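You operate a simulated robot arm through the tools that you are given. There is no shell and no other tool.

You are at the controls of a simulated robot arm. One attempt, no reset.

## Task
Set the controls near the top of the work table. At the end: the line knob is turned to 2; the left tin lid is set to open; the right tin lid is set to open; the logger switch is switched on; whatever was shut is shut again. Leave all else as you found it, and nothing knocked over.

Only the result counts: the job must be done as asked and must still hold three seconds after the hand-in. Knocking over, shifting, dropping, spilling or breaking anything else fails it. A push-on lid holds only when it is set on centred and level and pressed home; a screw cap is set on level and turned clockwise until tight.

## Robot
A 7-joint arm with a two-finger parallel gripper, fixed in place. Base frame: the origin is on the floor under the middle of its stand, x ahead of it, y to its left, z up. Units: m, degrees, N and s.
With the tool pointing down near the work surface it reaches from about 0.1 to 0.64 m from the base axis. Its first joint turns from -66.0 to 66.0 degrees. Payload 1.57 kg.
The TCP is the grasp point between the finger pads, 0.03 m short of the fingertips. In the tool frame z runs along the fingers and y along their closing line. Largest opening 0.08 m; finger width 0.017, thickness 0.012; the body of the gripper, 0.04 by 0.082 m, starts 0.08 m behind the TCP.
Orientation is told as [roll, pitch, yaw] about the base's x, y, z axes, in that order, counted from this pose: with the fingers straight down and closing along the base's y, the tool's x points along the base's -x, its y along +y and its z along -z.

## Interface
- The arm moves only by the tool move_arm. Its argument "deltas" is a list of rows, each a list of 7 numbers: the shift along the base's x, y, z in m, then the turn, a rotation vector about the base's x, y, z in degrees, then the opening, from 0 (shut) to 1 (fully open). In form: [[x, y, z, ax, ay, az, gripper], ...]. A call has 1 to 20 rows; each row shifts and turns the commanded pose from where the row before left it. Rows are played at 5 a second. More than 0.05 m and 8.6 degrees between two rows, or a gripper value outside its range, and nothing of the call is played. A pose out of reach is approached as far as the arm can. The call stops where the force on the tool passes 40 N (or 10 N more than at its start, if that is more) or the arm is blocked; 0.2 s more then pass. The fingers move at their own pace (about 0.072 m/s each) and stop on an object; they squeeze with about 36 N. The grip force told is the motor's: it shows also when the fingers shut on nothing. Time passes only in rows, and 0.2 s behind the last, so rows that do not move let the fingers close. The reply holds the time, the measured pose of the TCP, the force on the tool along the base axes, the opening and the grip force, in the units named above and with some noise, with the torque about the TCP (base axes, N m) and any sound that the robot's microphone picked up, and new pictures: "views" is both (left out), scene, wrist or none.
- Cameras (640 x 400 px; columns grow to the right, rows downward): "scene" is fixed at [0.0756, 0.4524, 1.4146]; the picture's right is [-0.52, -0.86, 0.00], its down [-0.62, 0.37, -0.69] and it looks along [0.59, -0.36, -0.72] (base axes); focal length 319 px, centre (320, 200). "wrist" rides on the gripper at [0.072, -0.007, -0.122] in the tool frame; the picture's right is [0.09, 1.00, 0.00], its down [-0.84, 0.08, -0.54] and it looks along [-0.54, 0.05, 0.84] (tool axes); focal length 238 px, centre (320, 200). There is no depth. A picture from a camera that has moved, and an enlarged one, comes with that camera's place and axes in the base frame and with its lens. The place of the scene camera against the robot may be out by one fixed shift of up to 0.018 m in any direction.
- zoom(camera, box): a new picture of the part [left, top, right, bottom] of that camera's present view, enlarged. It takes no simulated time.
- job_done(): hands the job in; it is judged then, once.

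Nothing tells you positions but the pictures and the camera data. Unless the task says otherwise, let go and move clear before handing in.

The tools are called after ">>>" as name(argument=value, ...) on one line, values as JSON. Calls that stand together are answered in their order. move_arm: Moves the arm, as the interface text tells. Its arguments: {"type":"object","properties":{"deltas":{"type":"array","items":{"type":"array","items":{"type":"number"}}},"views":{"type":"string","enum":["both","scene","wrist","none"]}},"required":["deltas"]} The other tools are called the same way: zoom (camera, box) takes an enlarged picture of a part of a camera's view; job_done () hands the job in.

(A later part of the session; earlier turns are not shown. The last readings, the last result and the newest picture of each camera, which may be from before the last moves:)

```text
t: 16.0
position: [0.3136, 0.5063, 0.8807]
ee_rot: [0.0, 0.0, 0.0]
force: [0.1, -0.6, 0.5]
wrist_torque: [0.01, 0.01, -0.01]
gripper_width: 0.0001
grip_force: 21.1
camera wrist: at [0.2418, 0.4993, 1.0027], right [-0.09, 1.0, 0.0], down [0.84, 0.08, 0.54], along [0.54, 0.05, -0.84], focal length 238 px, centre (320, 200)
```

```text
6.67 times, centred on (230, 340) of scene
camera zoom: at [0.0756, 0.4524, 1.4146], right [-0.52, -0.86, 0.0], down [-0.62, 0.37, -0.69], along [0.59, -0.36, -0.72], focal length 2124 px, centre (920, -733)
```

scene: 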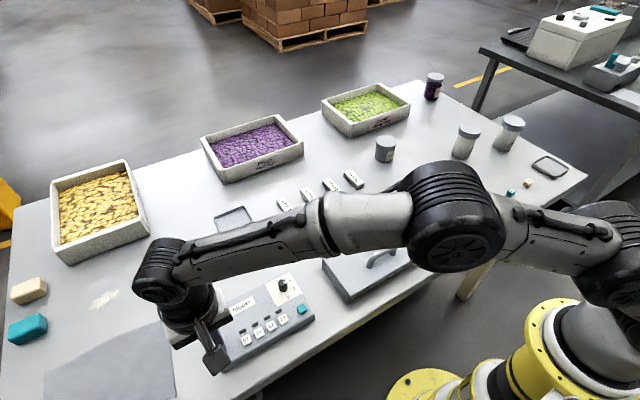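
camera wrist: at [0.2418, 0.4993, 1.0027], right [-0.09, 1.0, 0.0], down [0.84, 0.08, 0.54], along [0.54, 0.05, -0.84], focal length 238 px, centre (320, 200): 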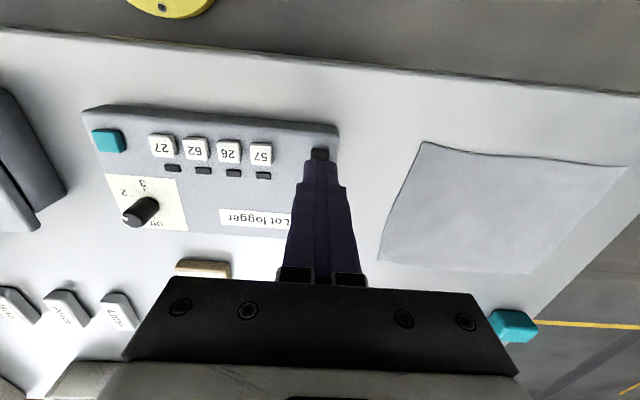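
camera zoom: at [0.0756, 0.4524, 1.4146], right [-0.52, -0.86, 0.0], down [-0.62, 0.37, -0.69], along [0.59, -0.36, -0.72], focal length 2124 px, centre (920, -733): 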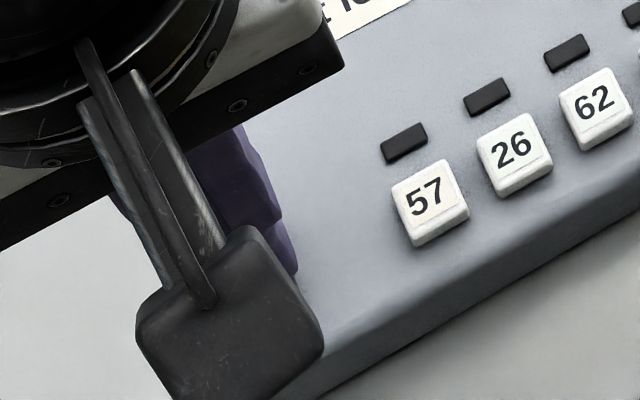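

The tips line up with the rocker in y. I'll shift 4 mm toward the near end and press down in small steps.

>>> move_arm(deltas=[[-0.004, -0.0005, 0, 0, 0, 0, 0], [0, 0, -0.005, 0, 0, 0, 0], [0, 0, -0.004, 0, 0, 0, 0], [0, 0, -0.003, 0, 0, 0, 0], [0, 0, 0, 0, 0, 0, 0]])

>>> zoom(camera="wrist", box=[280, 120, 380, 200])

```text
t: 17.2
position: [0.3094, 0.5052, 0.8691]
ee_rot: [0.1, 0.1, 0.1]
force: [-0.2, -0.5, -0.2]
wrist_torque: [-0.01, 0.01, 0.03]
gripper_width: 0.0001
grip_force: 21.1
camera wrist: at [0.2377, 0.4988, 0.9908], right [-0.09, 1.0, 0.0], down [0.84, 0.08, 0.54], along [0.54, 0.05, -0.84], focal length 238 px, centre (320, 200)
```

scene: 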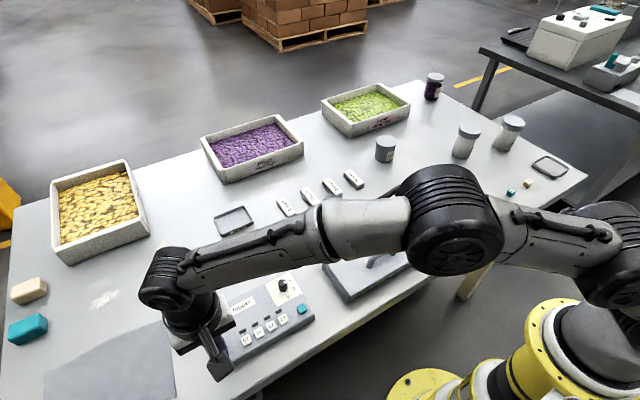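
wrist: 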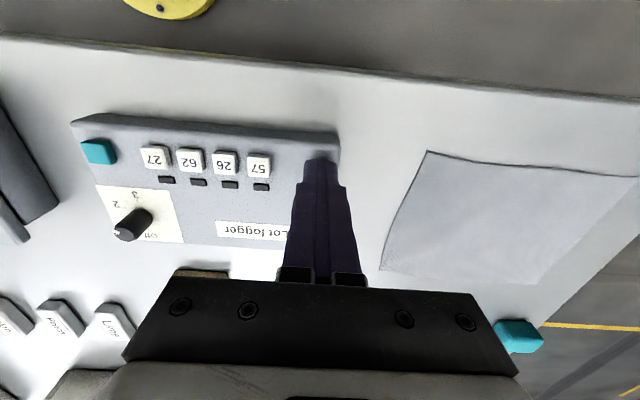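

```text
5.00 times, centred on (330, 160) of wrist
camera zoom: at [0.2377, 0.4988, 0.9908], right [-0.09, 1.0, 0.0], down [0.84, 0.08, 0.54], along [0.54, 0.05, -0.84], focal length 1192 px, centre (270, 400)
```

zoom: 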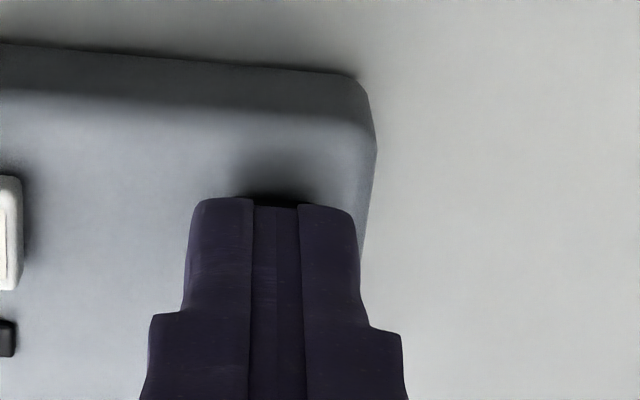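

No contact yet with the tip at z=0.839, flush with the rocker's near edge. I'll keep pressing down in 2 mm steps.

>>> move_arm(deltas=[[0, 0, -0.002, 0, 0, 0, 0], [0, 0, -0.002, 0, 0, 0, 0], [0, 0, -0.002, 0, 0, 0, 0], [0, 0, -0.001, 0, 0, 0, 0]], views="none")

```text
t: 18.2
position: [0.3096, 0.5051, 0.8682]
ee_rot: [0.5, -0.3, 0.0]
force: [-9.0, -11.6, 35.9]
wrist_torque: [-0.37, -0.04, -0.03]
gripper_width: 0.0
grip_force: 21.4
```

The press met firm resistance at tip z≈0.838 with no click. I'll back off and look at the rocker.

>>> move_arm(deltas=[[0, 0, 0.005, 0, 0, 0, 0], [0, 0, 0.02, 0, 0, 0, 0], [-0.01, -0.02, 0.04, 0, 0, 0, 0], [0, 0, 0, 0, 0, 0, 0]])

>>> zoom(camera="wrist", box=[310, 110, 370, 165])

>>> zoom(camera="scene", box=[200, 325, 250, 375])

```text
t: 19.2
position: [0.2959, 0.4836, 0.9271]
ee_rot: [0.0, 0.0, 0.0]
force: [-0.2, 0.3, -0.6]
wrist_torque: [-0.03, 0.0, -0.02]
gripper_width: 0.0003
grip_force: 21.3
camera wrist: at [0.2247, 0.4782, 1.049], right [-0.09, 1.0, 0.0], down [0.84, 0.08, 0.54], along [0.54, 0.05, -0.84], focal length 238 px, centre (320, 200)
```

scene: 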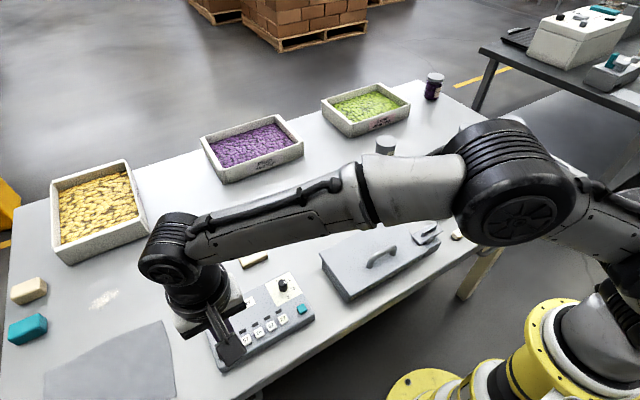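
wrist: 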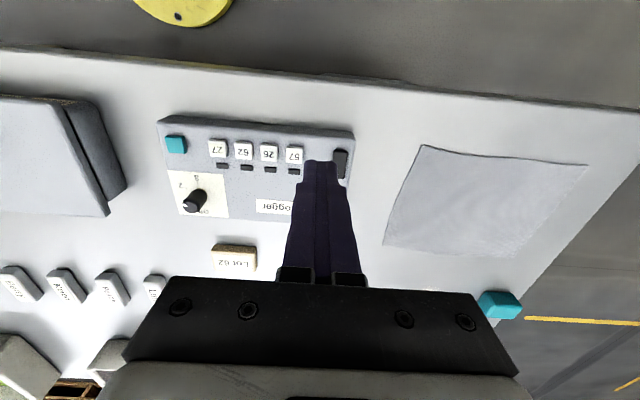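

```text
7.27 times, centred on (340, 138) of wrist
camera zoom: at [0.2247, 0.4782, 1.049], right [-0.09, 1.0, 0.0], down [0.84, 0.08, 0.54], along [0.54, 0.05, -0.84], focal length 1734 px, centre (174, 654)
```

zoom: 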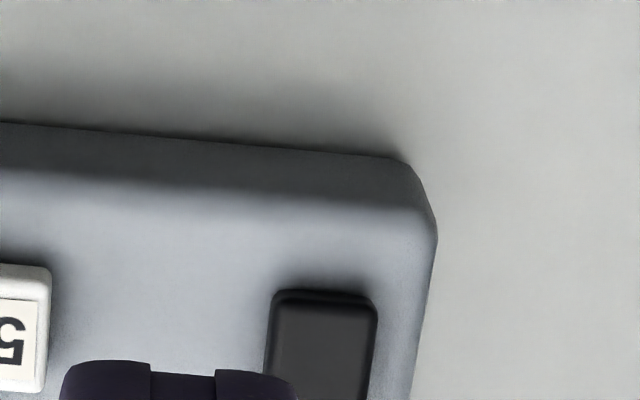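

```text
8.00 times, centred on (225, 350) of scene
camera zoom: at [0.0756, 0.4524, 1.4146], right [-0.52, -0.86, 0.0], down [-0.62, 0.37, -0.69], along [0.59, -0.36, -0.72], focal length 2549 px, centre (1080, -1000)
```

zoom: 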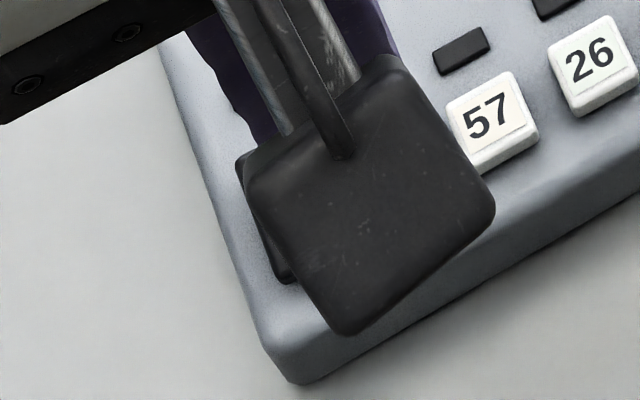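

To compare with the earlier picture, I'll go back to the same viewing pose as before the press.

>>> move_arm(deltas=[[0.01, 0.002, 0.015, 0, 0, 0, 0.5], [0.01, 0.002, 0.0175, 0, 0, 0, 0.5], [0, 0, 0, 0, 0, 0, 0.5], [0, 0, 0, 0, 0, 0, 0.5]])

>>> zoom(camera="wrist", box=[322, 112, 354, 152])

>>> zoom(camera="scene", box=[212, 336, 248, 366])

>>> zoom(camera="wrist", box=[280, 90, 400, 170])

```text
t: 20.2
position: [0.3172, 0.4877, 0.9605]
ee_rot: [0.0, 0.1, 0.1]
force: [0.2, -0.1, -0.2]
wrist_torque: [0.01, 0.05, 0.0]
gripper_width: 0.0399
grip_force: 0.1
camera wrist: at [0.2456, 0.4824, 1.082], right [-0.09, 1.0, 0.0], down [0.84, 0.08, 0.54], along [0.54, 0.05, -0.84], focal length 238 px, centre (320, 200)
```

scene: 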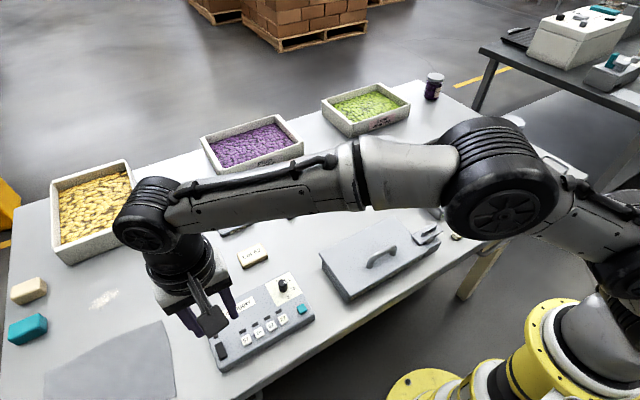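
wrist: 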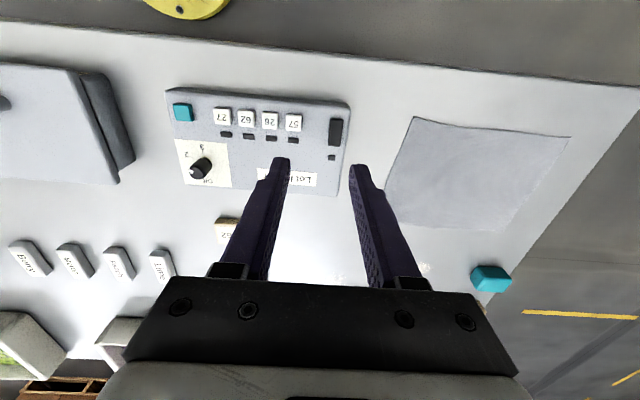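

```text
10.00 times, centred on (338, 132) of wrist
camera zoom: at [0.2456, 0.4824, 1.082], right [-0.09, 1.0, 0.0], down [0.84, 0.08, 0.54], along [0.54, 0.05, -0.84], focal length 2384 px, centre (140, 880)
```

zoom: 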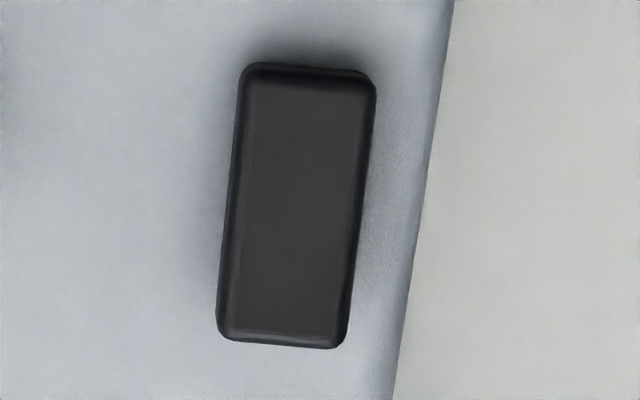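

```text
13.33 times, centred on (230, 351) of scene
camera zoom: at [0.0756, 0.4524, 1.4146], right [-0.52, -0.86, 0.0], down [-0.62, 0.37, -0.69], along [0.59, -0.36, -0.72], focal length 4248 px, centre (1520, -1813)
```

zoom: 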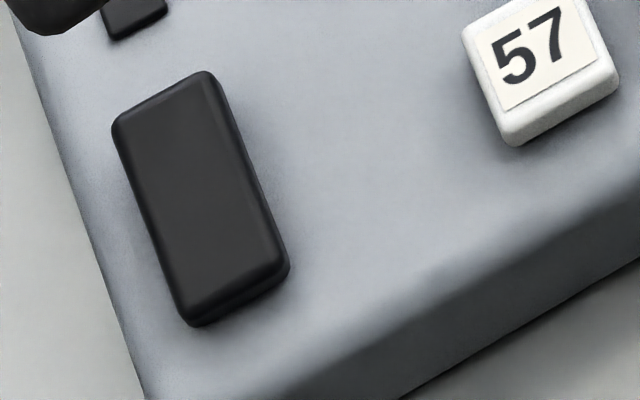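

```text
5.00 times, centred on (340, 130) of wrist
camera zoom: at [0.2456, 0.4824, 1.082], right [-0.09, 1.0, 0.0], down [0.84, 0.08, 0.54], along [0.54, 0.05, -0.84], focal length 1192 px, centre (220, 550)
```

zoom: 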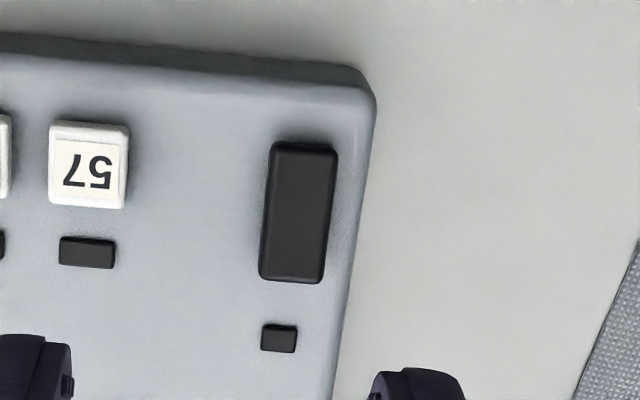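

Nothing changed, so the near end is already down (the force direction also suggested this). I'll approach the far (+x) end and feel for contact.

>>> move_arm(deltas=[[0.0128, 0.0178, 0, 0, 0, 0, 0.2], [0, 0, -0.03, 0, 0, 0, 0], [0, 0, -0.03, 0, 0, 0, 0], [0, 0, -0.018, 0, 0, 0, 0], [0, 0, 0, 0, 0, 0, 0]])

>>> zoom(camera="wrist", box=[280, 100, 380, 180])

```text
t: 21.4
position: [0.3319, 0.5079, 0.8823]
ee_rot: [0.0, -0.1, 0.1]
force: [0.1, 0.8, -0.2]
wrist_torque: [-0.01, 0.01, -0.03]
gripper_width: 0.0003
grip_force: 21.5
camera wrist: at [0.2602, 0.5018, 1.003], right [-0.09, 1.0, 0.0], down [0.84, 0.08, 0.54], along [0.54, 0.05, -0.84], focal length 238 px, centre (320, 200)
```

scene: 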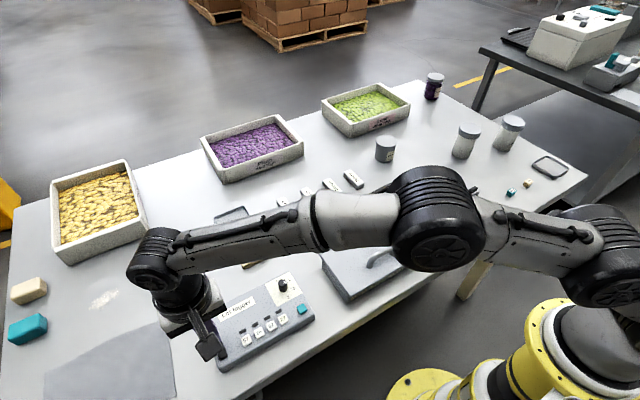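
wrist: 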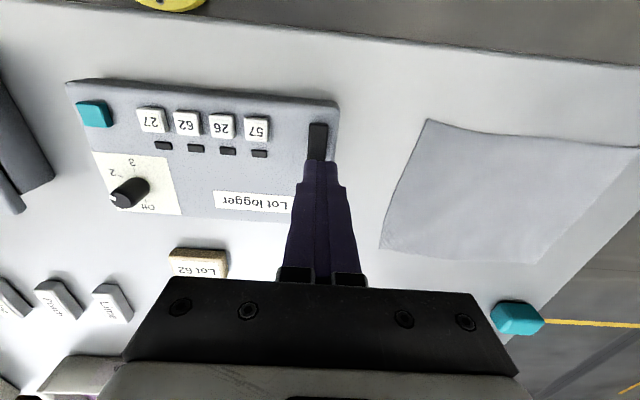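

```text
5.00 times, centred on (330, 140) of wrist
camera zoom: at [0.2602, 0.5018, 1.003], right [-0.09, 1.0, 0.0], down [0.84, 0.08, 0.54], along [0.54, 0.05, -0.84], focal length 1192 px, centre (270, 500)
```

zoom: 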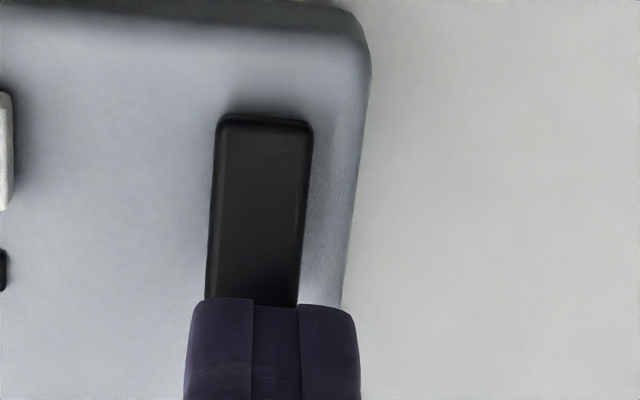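

>>> move_arm(deltas=[[-0.002, -0.002, -0.004, 0, 0, 0, 0], [0, 0, -0.004, 0, 0, 0, 0], [0, 0, -0.002, 0, 0, 0, 0], [0, 0, -0.002, 0, 0, 0, 0], [0, 0, 0, 0, 0, 0, 0]], views="none")

```text
t: 22.6
position: [0.3295, 0.5051, 0.8706]
ee_rot: [0.1, 0.0, 0.0]
force: [-0.1, 0.0, 0.0]
wrist_torque: [0.0, -0.02, 0.0]
gripper_width: 0.0
grip_force: 21.3
```

>>> move_arm(deltas=[[0, 0, -0.002, 0, 0, 0, 0], [0, 0, -0.001, 0, 0, 0, 0], [0, 0, 0, 0, 0, 0, 0]], views="none")

```text
t: 23.4
position: [0.331, 0.5056, 0.8678]
ee_rot: [0.2, -0.1, 0.0]
force: [3.4, -0.7, 8.8]
wrist_torque: [-0.03, -0.04, 0.03]
gripper_width: 0.0002
grip_force: 21.4
```

>>> move_arm(deltas=[[0, 0, -0.001, 0, 0, 0, 0], [0, 0, -0.001, 0, 0, 0, 0], [0, 0, -0.001, 0, 0, 0, 0], [0, 0, 0, 0, 0, 0, 0]], views="none")

```text
t: 24.4
position: [0.3302, 0.5041, 0.8682]
ee_rot: [0.3, -0.2, -0.1]
force: [-0.3, -11.5, 32.1]
wrist_torque: [-0.39, 0.29, -0.14]
gripper_width: 0.0001
grip_force: 21.4
```

Both ends feel firm at about z=0.838, so I need to see the rocker's tilt from the side. I'll lift, yaw by 90° and tilt the camera for a low side-on view along +y.

>>> move_arm(deltas=[[0, 0, 0.03, 0, 0, 0, 0], [0, 0, 0.035, 0, 0, 0, 0], [0.013, -0.024, 0, 0, 0, 8.2, 0], [0.013, -0.024, 0, 0, 0, 8.2, 0], [0.013, -0.024, 0, 0, 0, 8.2, 0], [0.013, -0.024, 0, 0, 0, 8.2, 0], [0.013, -0.024, 0, 0, 0, 8.2, 0], [0.013, -0.024, 0, 0, 0, 8.2, 0], [0.013, -0.024, 0, 0, 0, 8.2, 0], [0.013, -0.024, 0, 0, 0, 8.2, 0], [0.013, -0.024, 0, 0, 0, 8.2, 0], [0.013, -0.024, 0, 0, 0, 8.2, 0], [0.013, -0.024, 0, 0, 0, 8.0, 0], [0, 0, 0, 7.5, 0, 0, 0], [0, 0, 0, 7.5, 0, 0, 0], [0, 0, 0, 7.5, 0, 0, 0], [0, 0, 0, 7.5, 0, 0, 0], [0, 0, 0, 0, 0, 0, 0]])

```text
t: 28.2
position: [0.4735, 0.2395, 0.929]
ee_rot: [0.0, -30.1, 90.0]
force: [-0.4, -0.4, -0.6]
wrist_torque: [0.0, 0.02, 0.01]
gripper_width: 0.0
grip_force: 21.3
camera wrist: at [0.4792, 0.1174, 0.9979], right [-1.0, -0.08, -0.05], down [-0.08, 0.45, 0.89], along [-0.05, 0.89, -0.46], focal length 238 px, centre (320, 200)
```

scene: 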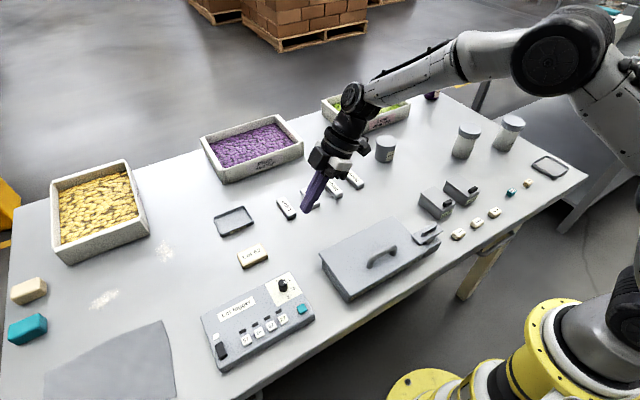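
wrist: 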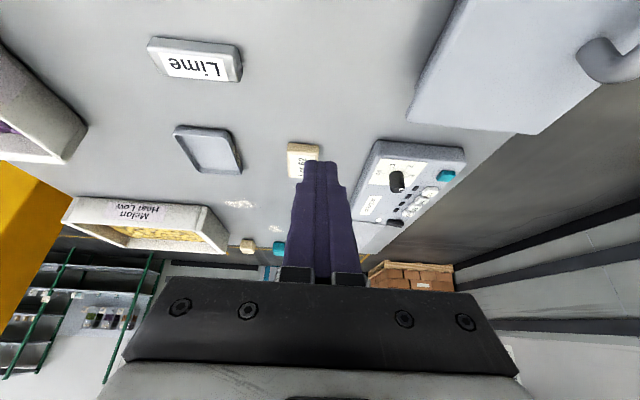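

>>> zoom(camera="wrist", box=[375, 210, 415, 235])

>>> zoom(camera="wrist", box=[350, 130, 470, 240])

>>> zoom(camera="scene", box=[190, 260, 330, 380])

```text
16.00 times, centred on (395, 222) of wrist
camera zoom: at [0.4792, 0.1174, 0.9979], right [-1.0, -0.08, -0.05], down [-0.08, 0.45, 0.89], along [-0.05, 0.89, -0.46], focal length 3814 px, centre (-880, -160)
```

zoom: 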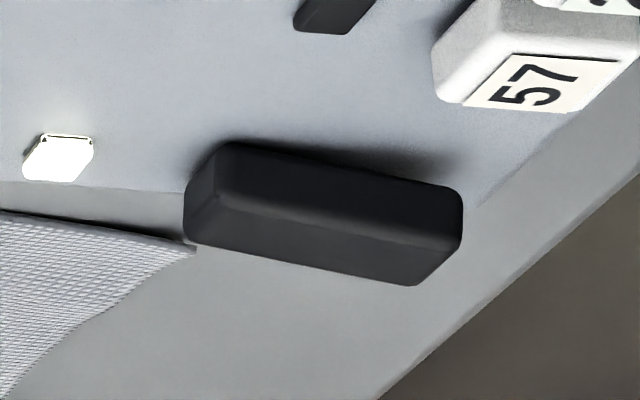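

```text
3.64 times, centred on (410, 185) of wrist
camera zoom: at [0.4792, 0.1174, 0.9979], right [-1.0, -0.08, -0.05], down [-0.08, 0.45, 0.89], along [-0.05, 0.89, -0.46], focal length 867 px, centre (-7, 254)
```

zoom: 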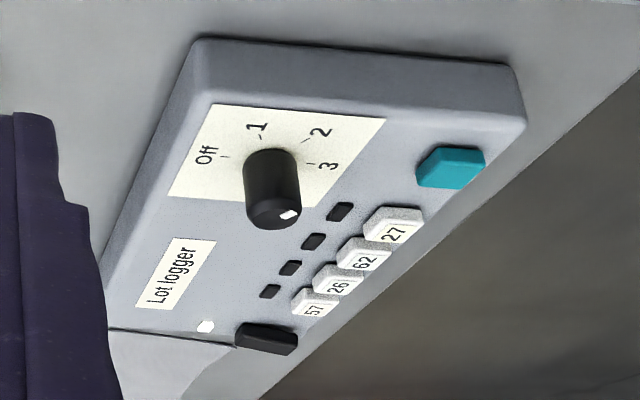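

```text
3.33 times, centred on (260, 320) of scene
camera zoom: at [0.0756, 0.4524, 1.4146], right [-0.52, -0.86, 0.0], down [-0.62, 0.37, -0.69], along [0.59, -0.36, -0.72], focal length 1062 px, centre (520, -200)
```

zoom: 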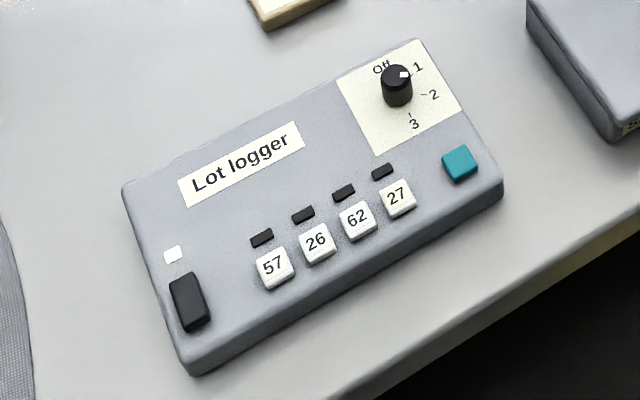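

The indicator beside the rocker is now lit white, so the logger is on, and the knob is at 2. Next I'll level the gripper, yaw back and travel high over to the two tins.

>>> move_arm(deltas=[[0, 0, 0.03, -7.5, 0, 0, 0], [0, 0, 0.03, -7.5, 0, 0, 0], [0, 0, 0.03, -7.5, 0, 0, 0.5], [0, 0, 0.02, -7.5, 0, 0, 1], [-0.0155, -0.031, 0, 0, 0, -8.2, 1], [-0.0155, -0.031, 0, 0, 0, -8.2, 1], [-0.0155, -0.031, 0, 0, 0, -8.2, 1], [-0.0155, -0.031, 0, 0, 0, -8.2, 1], [-0.0155, -0.031, 0, 0, 0, -8.2, 1], [-0.0155, -0.031, 0, 0, 0, -8.2, 1], [-0.0155, -0.031, 0, 0, 0, -8.2, 1], [-0.0155, -0.031, 0, 0, 0, -8.2, 1], [-0.0155, -0.031, 0, 0, 0, -8.2, 1], [-0.0155, -0.031, 0, 0, 0, -8.2, 1], [-0.0155, -0.031, 0, 0, 0, -8.0, 1], [0, 0, 0, 0, 0, 0, 1]])

>>> zoom(camera="wrist", box=[240, 100, 400, 220])

>>> zoom(camera="scene", box=[400, 150, 500, 250])

```text
t: 31.6
position: [0.2999, -0.1012, 1.0383]
ee_rot: [-0.1, 0.0, -0.1]
force: [0.2, -0.7, 0.4]
wrist_torque: [0.01, 0.01, 0.01]
gripper_width: 0.08
grip_force: 0.0
camera wrist: at [0.2288, -0.1069, 1.1599], right [-0.09, 1.0, 0.0], down [0.84, 0.08, 0.54], along [0.54, 0.05, -0.84], focal length 238 px, centre (320, 200)
```

scene: 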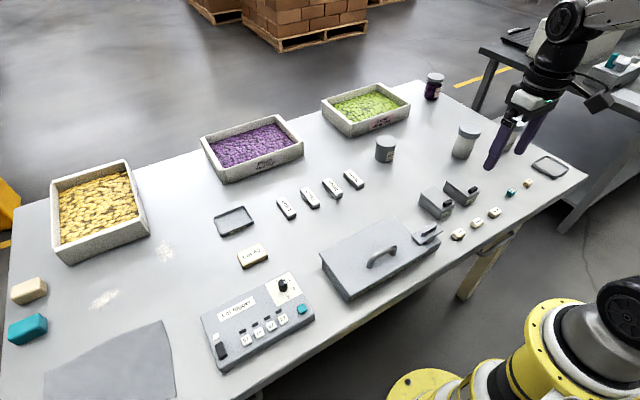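
wrist: 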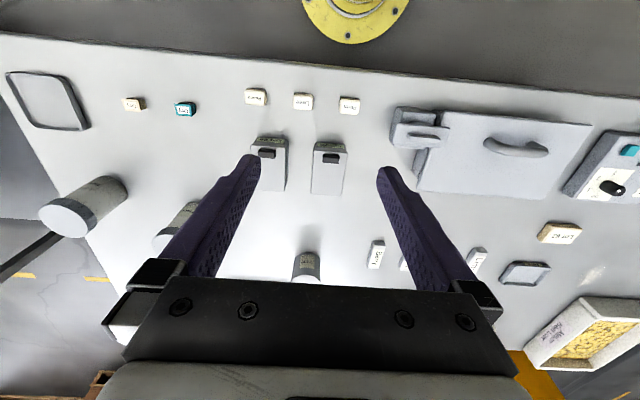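

```text
3.33 times, centred on (320, 160) of wrist
camera zoom: at [0.2288, -0.1069, 1.1599], right [-0.09, 1.0, 0.0], down [0.84, 0.08, 0.54], along [0.54, 0.05, -0.84], focal length 794 px, centre (320, 333)
```

zoom: 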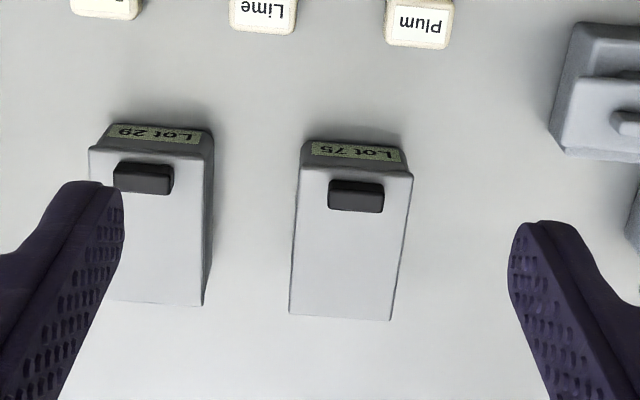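

```text
4.00 times, centred on (450, 200) of scene
camera zoom: at [0.0756, 0.4524, 1.4146], right [-0.52, -0.86, 0.0], down [-0.62, 0.37, -0.69], along [0.59, -0.36, -0.72], focal length 1274 px, centre (-200, 200)
```

zoom: 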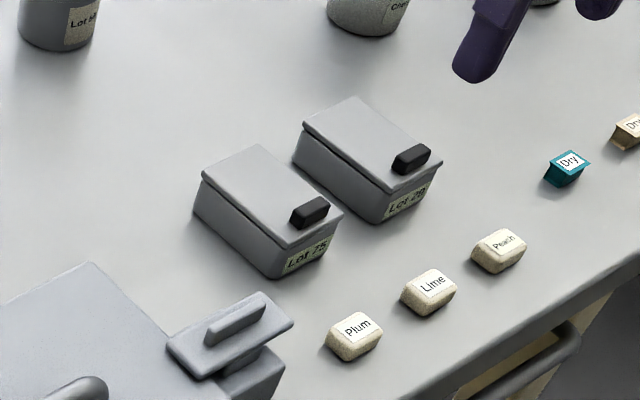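

The tins are at y≈-0.079 (Lot 75) and y≈-0.170 (Lot 29), with lids running from x≈0.354 to a rear hinge near x≈0.427 and black tabs at the front. I'll move closer to measure the left one.

>>> move_arm(deltas=[[0.01, 0.01, -0.03, 0, 0, 0, 1], [0.01, 0.01, -0.03, 0, 0, 0, 1], [0.01, 0.002, -0.03, 0, 0, 0, 1], [0, 0, 0, 0, 0, 0, 1]])

>>> zoom(camera="wrist", box=[260, 90, 380, 190])

>>> zoom(camera="wrist", box=[295, 120, 345, 150])

>>> zoom(camera="scene", box=[415, 170, 465, 225])

```text
t: 32.6
position: [0.3327, -0.0783, 0.9483]
ee_rot: [0.0, 0.0, 0.1]
force: [0.4, 0.3, -0.1]
wrist_torque: [0.0, 0.02, -0.03]
gripper_width: 0.0799
grip_force: 0.1
camera wrist: at [0.2615, -0.0853, 1.0702], right [-0.09, 1.0, 0.0], down [0.84, 0.08, 0.54], along [0.54, 0.05, -0.84], focal length 238 px, centre (320, 200)
```

scene: 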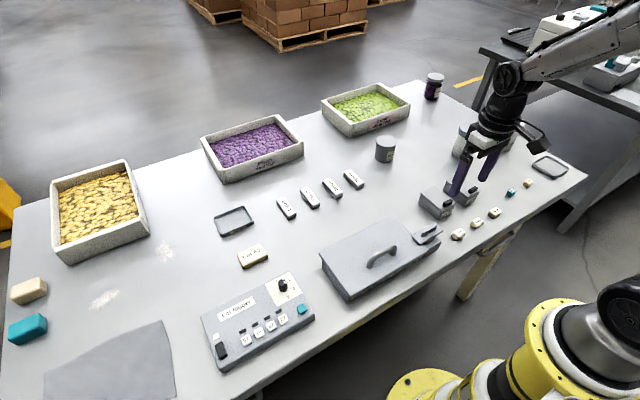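
wrist: 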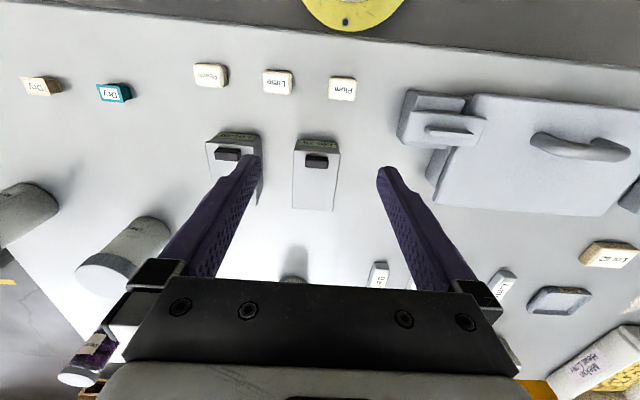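

```text
4.00 times, centred on (320, 140) of wrist
camera zoom: at [0.2615, -0.0853, 1.0702], right [-0.09, 1.0, 0.0], down [0.84, 0.08, 0.54], along [0.54, 0.05, -0.84], focal length 953 px, centre (320, 440)
```

zoom: 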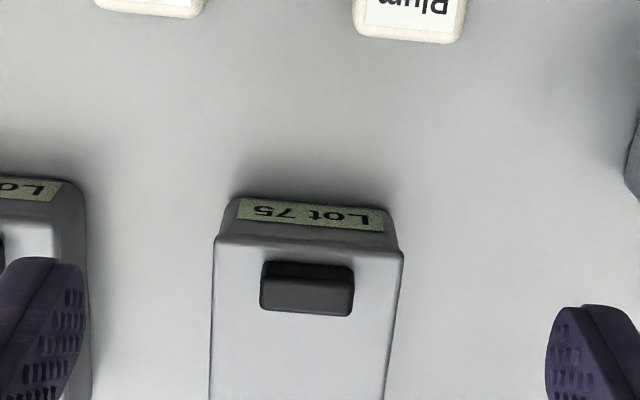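

```text
12.80 times, centred on (320, 135) of wrist
camera zoom: at [0.2615, -0.0853, 1.0702], right [-0.09, 1.0, 0.0], down [0.84, 0.08, 0.54], along [0.54, 0.05, -0.84], focal length 3051 px, centre (320, 1032)
```

zoom: 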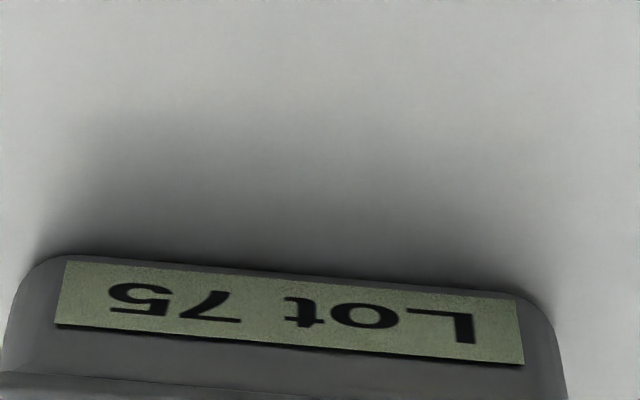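

```text
7.27 times, centred on (440, 198) of scene
camera zoom: at [0.0756, 0.4524, 1.4146], right [-0.52, -0.86, 0.0], down [-0.62, 0.37, -0.69], along [0.59, -0.36, -0.72], focal length 2317 px, centre (-553, 218)
```

zoom: 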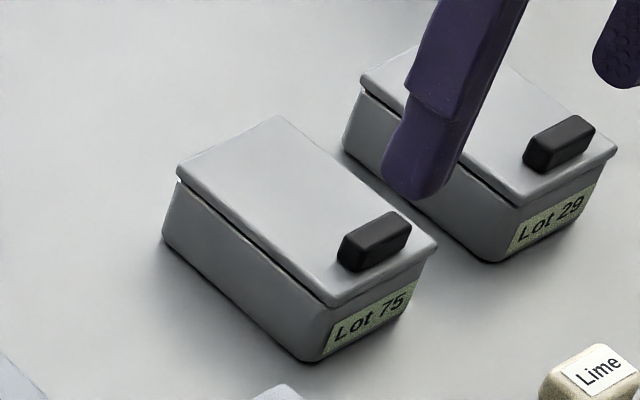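

>>> zoom(camera="wrist", box=[290, 142, 350, 182])

>>> zoom(camera="scene", box=[432, 190, 456, 210])

>>> zoom(camera="wrist", box=[270, 120, 370, 220])

```text
10.00 times, centred on (320, 162) of wrist
camera zoom: at [0.2615, -0.0853, 1.0702], right [-0.09, 1.0, 0.0], down [0.84, 0.08, 0.54], along [0.54, 0.05, -0.84], focal length 2384 px, centre (320, 580)
```

zoom: 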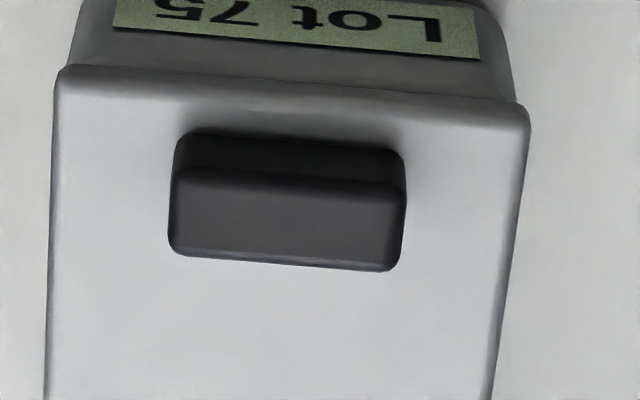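

```text
16.00 times, centred on (444, 200) of scene
camera zoom: at [0.0756, 0.4524, 1.4146], right [-0.52, -0.86, 0.0], down [-0.62, 0.37, -0.69], along [0.59, -0.36, -0.72], focal length 5098 px, centre (-1664, 200)
```

zoom: 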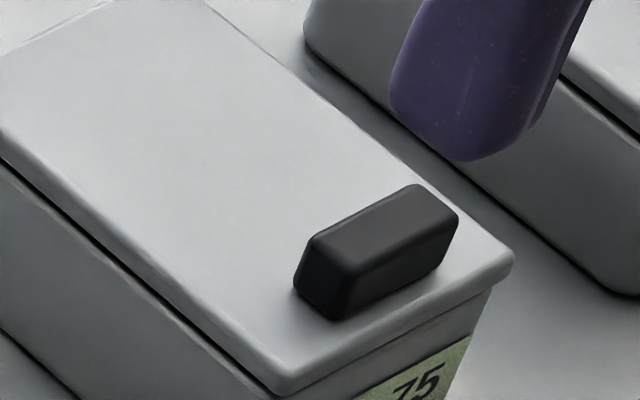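

```text
4.00 times, centred on (320, 170) of wrist
camera zoom: at [0.2615, -0.0853, 1.0702], right [-0.09, 1.0, 0.0], down [0.84, 0.08, 0.54], along [0.54, 0.05, -0.84], focal length 953 px, centre (320, 320)
```

zoom: 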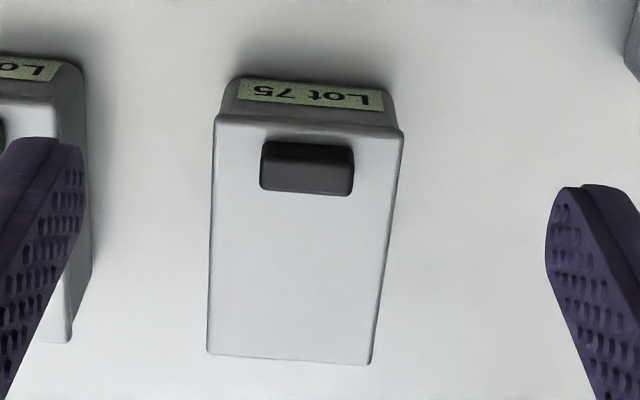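

The tab is about 23 mm wide, 9 mm deep and 10 mm high. I'll shift the camera forward for a second viewing angle to fix the heights.

>>> move_arm(deltas=[[0.04, 0, 0, 0, 0, 0, 1], [0.04, 0, 0, 0, 0, 0, 1], [0, 0, 0, 0, 0, 0, 1]], views="wrist")

>>> zoom(camera="wrist", box=[280, 55, 360, 105])

>>> zoom(camera="wrist", box=[270, 40, 370, 160])

```text
t: 33.4
position: [0.4118, -0.0788, 0.947]
ee_rot: [0.1, 0.1, 0.0]
force: [0.0, 0.4, 0.0]
wrist_torque: [0.03, 0.01, 0.05]
gripper_width: 0.0798
grip_force: 0.1
camera wrist: at [0.3402, -0.0853, 1.07], right [-0.09, 1.0, 0.0], down [0.84, 0.08, 0.54], along [0.54, 0.05, -0.84], focal length 238 px, centre (320, 200)
```

wrist: 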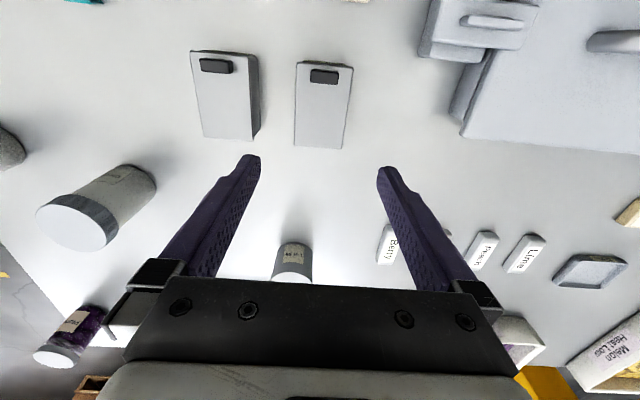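

```text
8.00 times, centred on (320, 80) of wrist
camera zoom: at [0.3402, -0.0853, 1.07], right [-0.09, 1.0, 0.0], down [0.84, 0.08, 0.54], along [0.54, 0.05, -0.84], focal length 1907 px, centre (320, 1160)
```

zoom: 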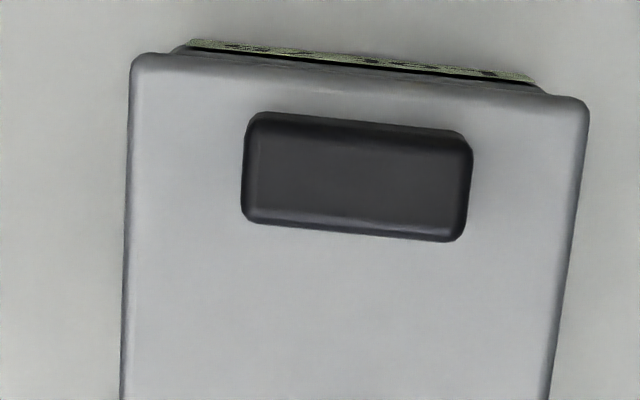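

```text
3.33 times, centred on (320, 100) of wrist
camera zoom: at [0.3402, -0.0853, 1.07], right [-0.09, 1.0, 0.0], down [0.84, 0.08, 0.54], along [0.54, 0.05, -0.84], focal length 794 px, centre (320, 533)
```

zoom: 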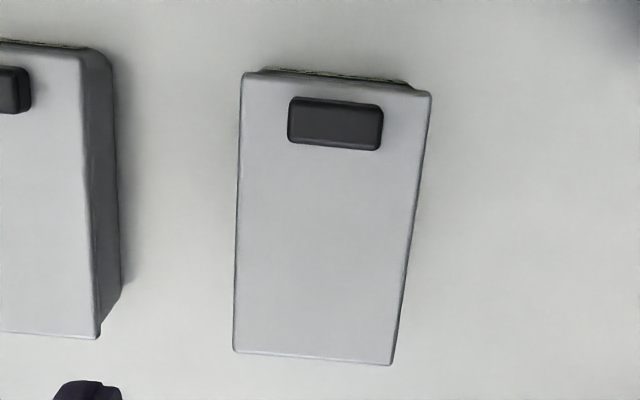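

The left lid's top is at z≈0.834, spanning x 0.353–0.428, and its tab is centred at (0.362, -0.0796) with its top at z≈0.847. I'll descend to straddle the tab in y, fingers slightly toward the hinge, so the lid can rotate freely in the grip.

>>> move_arm(deltas=[[-0.023, -0.0005, -0.02, 0, 0, 0, 0.6], [-0.0225, 0, -0.02, 0, 0, 0, 0.6], [0, 0, 0, 0, 0, 0, 0.6]])

>>> zoom(camera="wrist", box=[260, 90, 380, 190])

>>> zoom(camera="scene", box=[410, 150, 480, 225])

```text
t: 34.2
position: [0.365, -0.0789, 0.9078]
ee_rot: [0.1, 0.0, 0.1]
force: [1.0, -0.4, -0.4]
wrist_torque: [0.0, 0.02, 0.0]
gripper_width: 0.0481
grip_force: 0.0
camera wrist: at [0.2933, -0.0844, 1.0296], right [-0.09, 1.0, 0.0], down [0.84, 0.08, 0.54], along [0.54, 0.05, -0.84], focal length 238 px, centre (320, 200)
```

scene: 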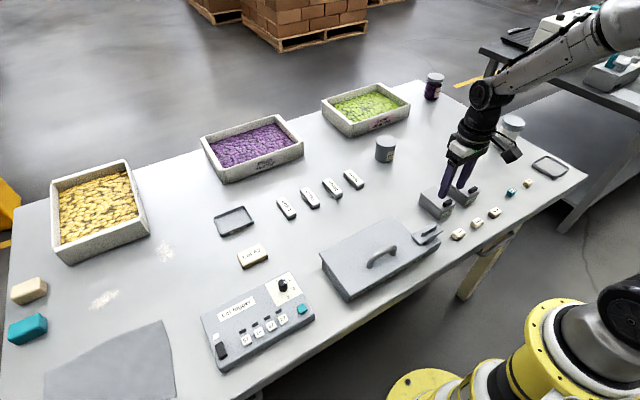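
wrist: 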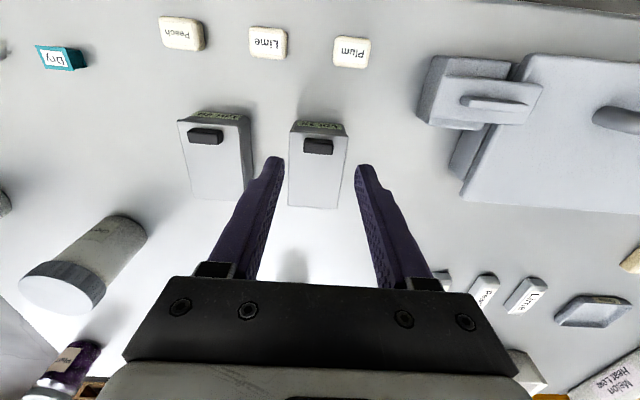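

```text
4.00 times, centred on (320, 140) of wrist
camera zoom: at [0.2933, -0.0844, 1.0296], right [-0.09, 1.0, 0.0], down [0.84, 0.08, 0.54], along [0.54, 0.05, -0.84], focal length 953 px, centre (320, 440)
```

zoom: 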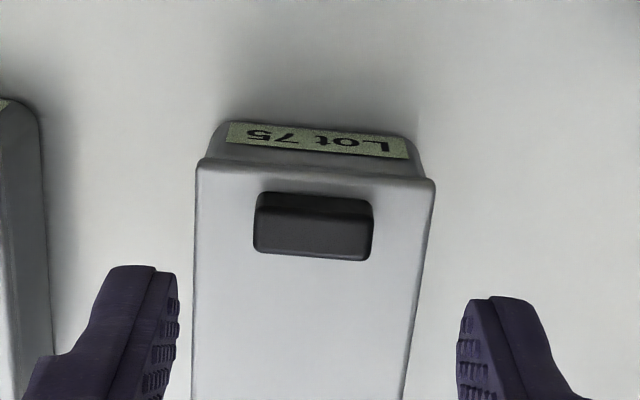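

```text
5.33 times, centred on (445, 188) of scene
camera zoom: at [0.0756, 0.4524, 1.4146], right [-0.52, -0.86, 0.0], down [-0.62, 0.37, -0.69], along [0.59, -0.36, -0.72], focal length 1699 px, centre (-347, 267)
```

zoom: 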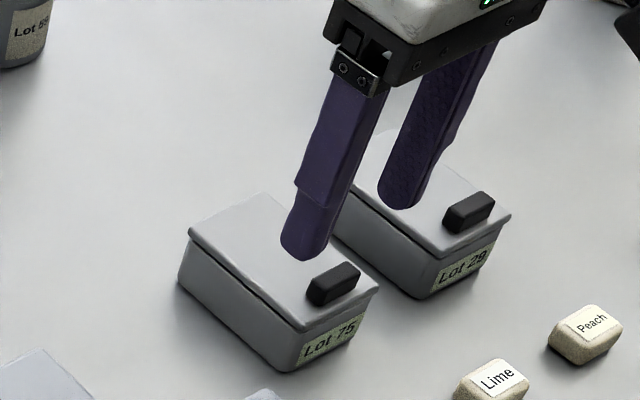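

>>> move_arm(deltas=[[0.0005, -0.0005, -0.015, 0, 0, 0, 0.5], [0, 0, -0.012, 0, 0, 0, 0.5], [0, 0, -0.009, 0, 0, 0, 0.5], [0, 0, 0, 0, 0, 0, 0.5]])

>>> zoom(camera="wrist", box=[270, 130, 370, 200])

>>> zoom(camera="scene", box=[410, 150, 480, 225])

```text
t: 35.2
position: [0.366, -0.0791, 0.8727]
ee_rot: [0.0, 0.0, -0.1]
force: [0.2, -0.4, 0.6]
wrist_torque: [0.0, 0.02, -0.03]
gripper_width: 0.0398
grip_force: 0.1
camera wrist: at [0.2944, -0.0848, 0.9944], right [-0.09, 1.0, 0.0], down [0.84, 0.08, 0.54], along [0.54, 0.05, -0.84], focal length 238 px, centre (320, 200)
```

scene: 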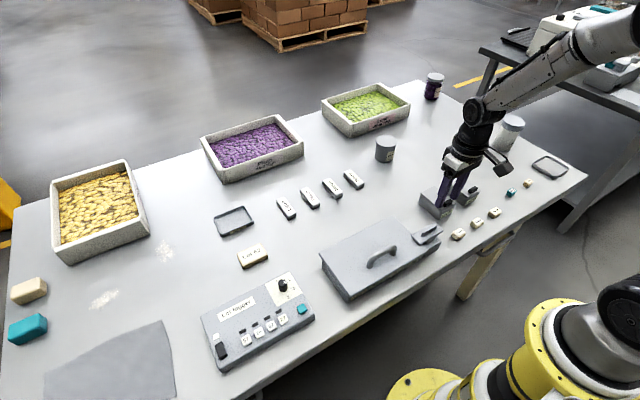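
wrist: 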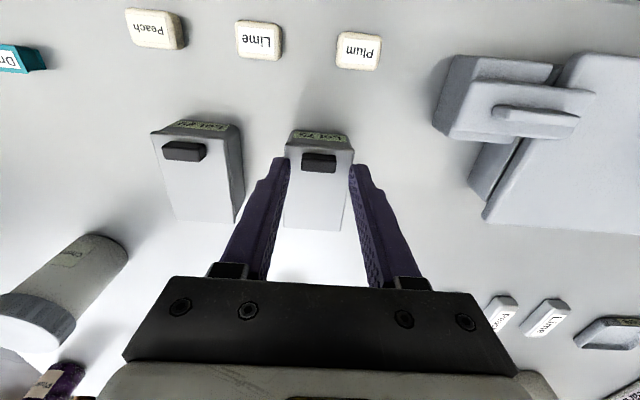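

```text
5.71 times, centred on (320, 165) of wrist
camera zoom: at [0.2944, -0.0848, 0.9944], right [-0.09, 1.0, 0.0], down [0.84, 0.08, 0.54], along [0.54, 0.05, -0.84], focal length 1362 px, centre (320, 400)
```

zoom: 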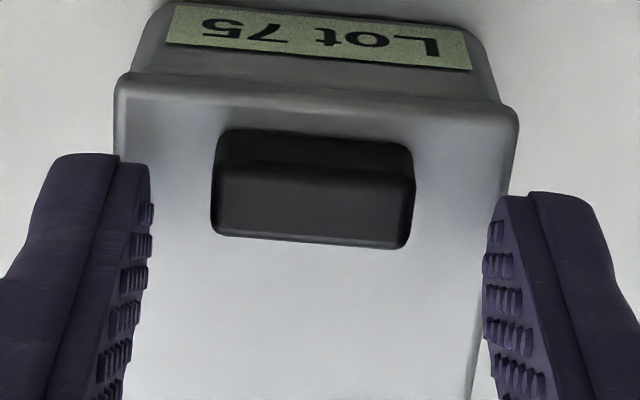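

```text
5.33 times, centred on (445, 188) of scene
camera zoom: at [0.0756, 0.4524, 1.4146], right [-0.52, -0.86, 0.0], down [-0.62, 0.37, -0.69], along [0.59, -0.36, -0.72], focal length 1699 px, centre (-347, 267)
```

zoom: 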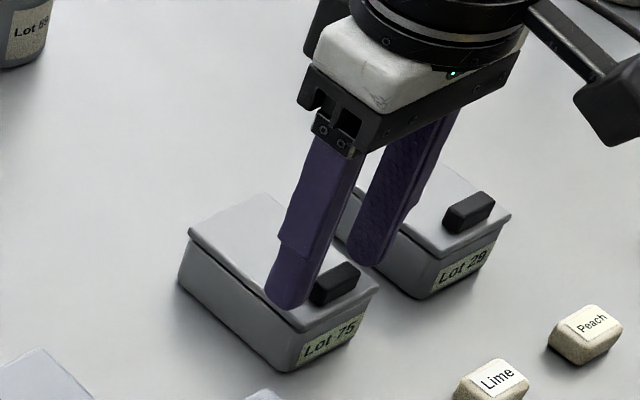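

The fingers straddle the tab with the tips at z≈0.843. I'll drop another 4 mm and close on the tab.

>>> move_arm(deltas=[[0, 0, -0.004, 0, 0, 0, 0.45], [0, 0, 0, 0, 0, 0, 0.35], [0, 0, 0, 0, 0, 0, 0.25], [0, 0, 0, 0, 0, 0, 0.1], [0, 0, 0, 0, 0, 0, 0]])

>>> zoom(camera="wrist", box=[270, 130, 370, 200])

>>> zoom(camera="scene", box=[410, 150, 480, 225])

```text
t: 36.4
position: [0.3657, -0.0804, 0.8698]
ee_rot: [-0.1, 0.0, 0.0]
force: [0.2, -20.8, -4.9]
wrist_torque: [-0.52, 0.0, 0.08]
gripper_width: 0.0231
grip_force: 35.7
camera wrist: at [0.2948, -0.0859, 0.9904], right [-0.09, 1.0, 0.0], down [0.84, 0.08, 0.54], along [0.54, 0.05, -0.84], focal length 238 px, centre (320, 200)
```

scene: 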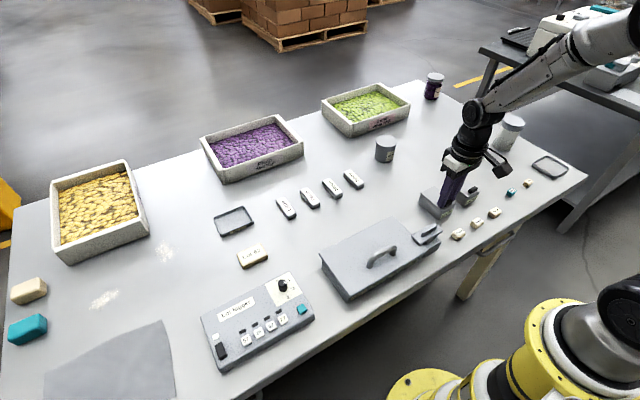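
wrist: 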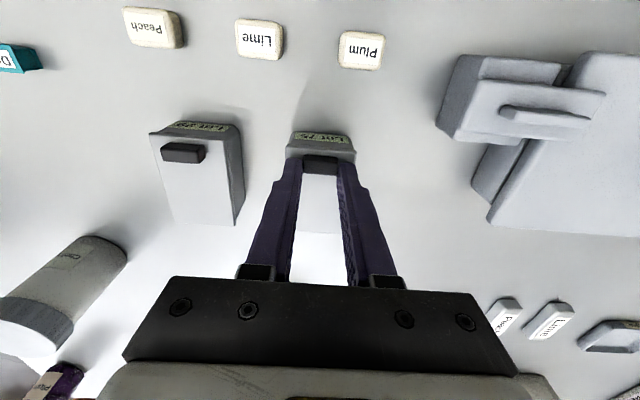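

```text
5.71 times, centred on (320, 165) of wrist
camera zoom: at [0.2948, -0.0859, 0.9904], right [-0.09, 1.0, 0.0], down [0.84, 0.08, 0.54], along [0.54, 0.05, -0.84], focal length 1362 px, centre (320, 400)
```

zoom: 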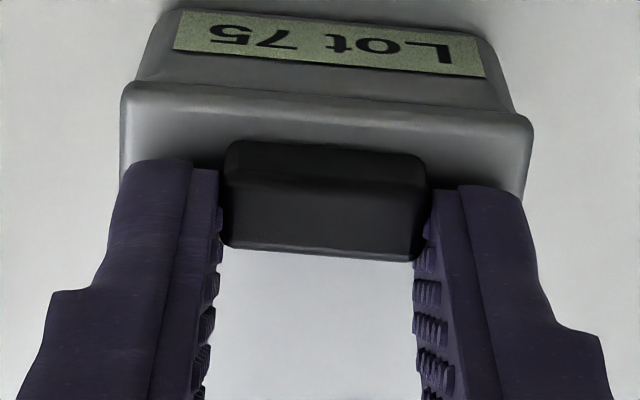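

```text
5.33 times, centred on (445, 188) of scene
camera zoom: at [0.0757, 0.4519, 1.4147], right [-0.52, -0.86, 0.0], down [-0.62, 0.37, -0.69], along [0.59, -0.36, -0.72], focal length 1699 px, centre (-347, 267)
```

zoom: 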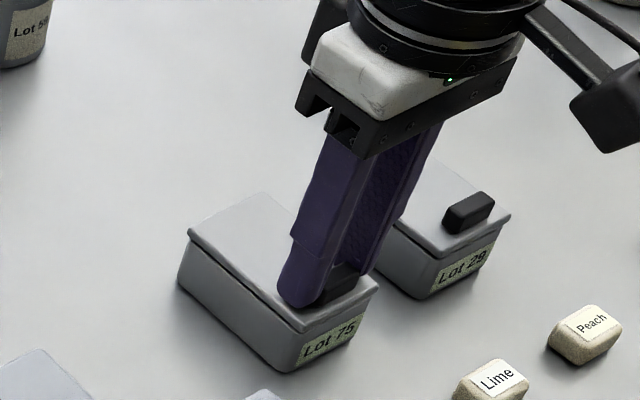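

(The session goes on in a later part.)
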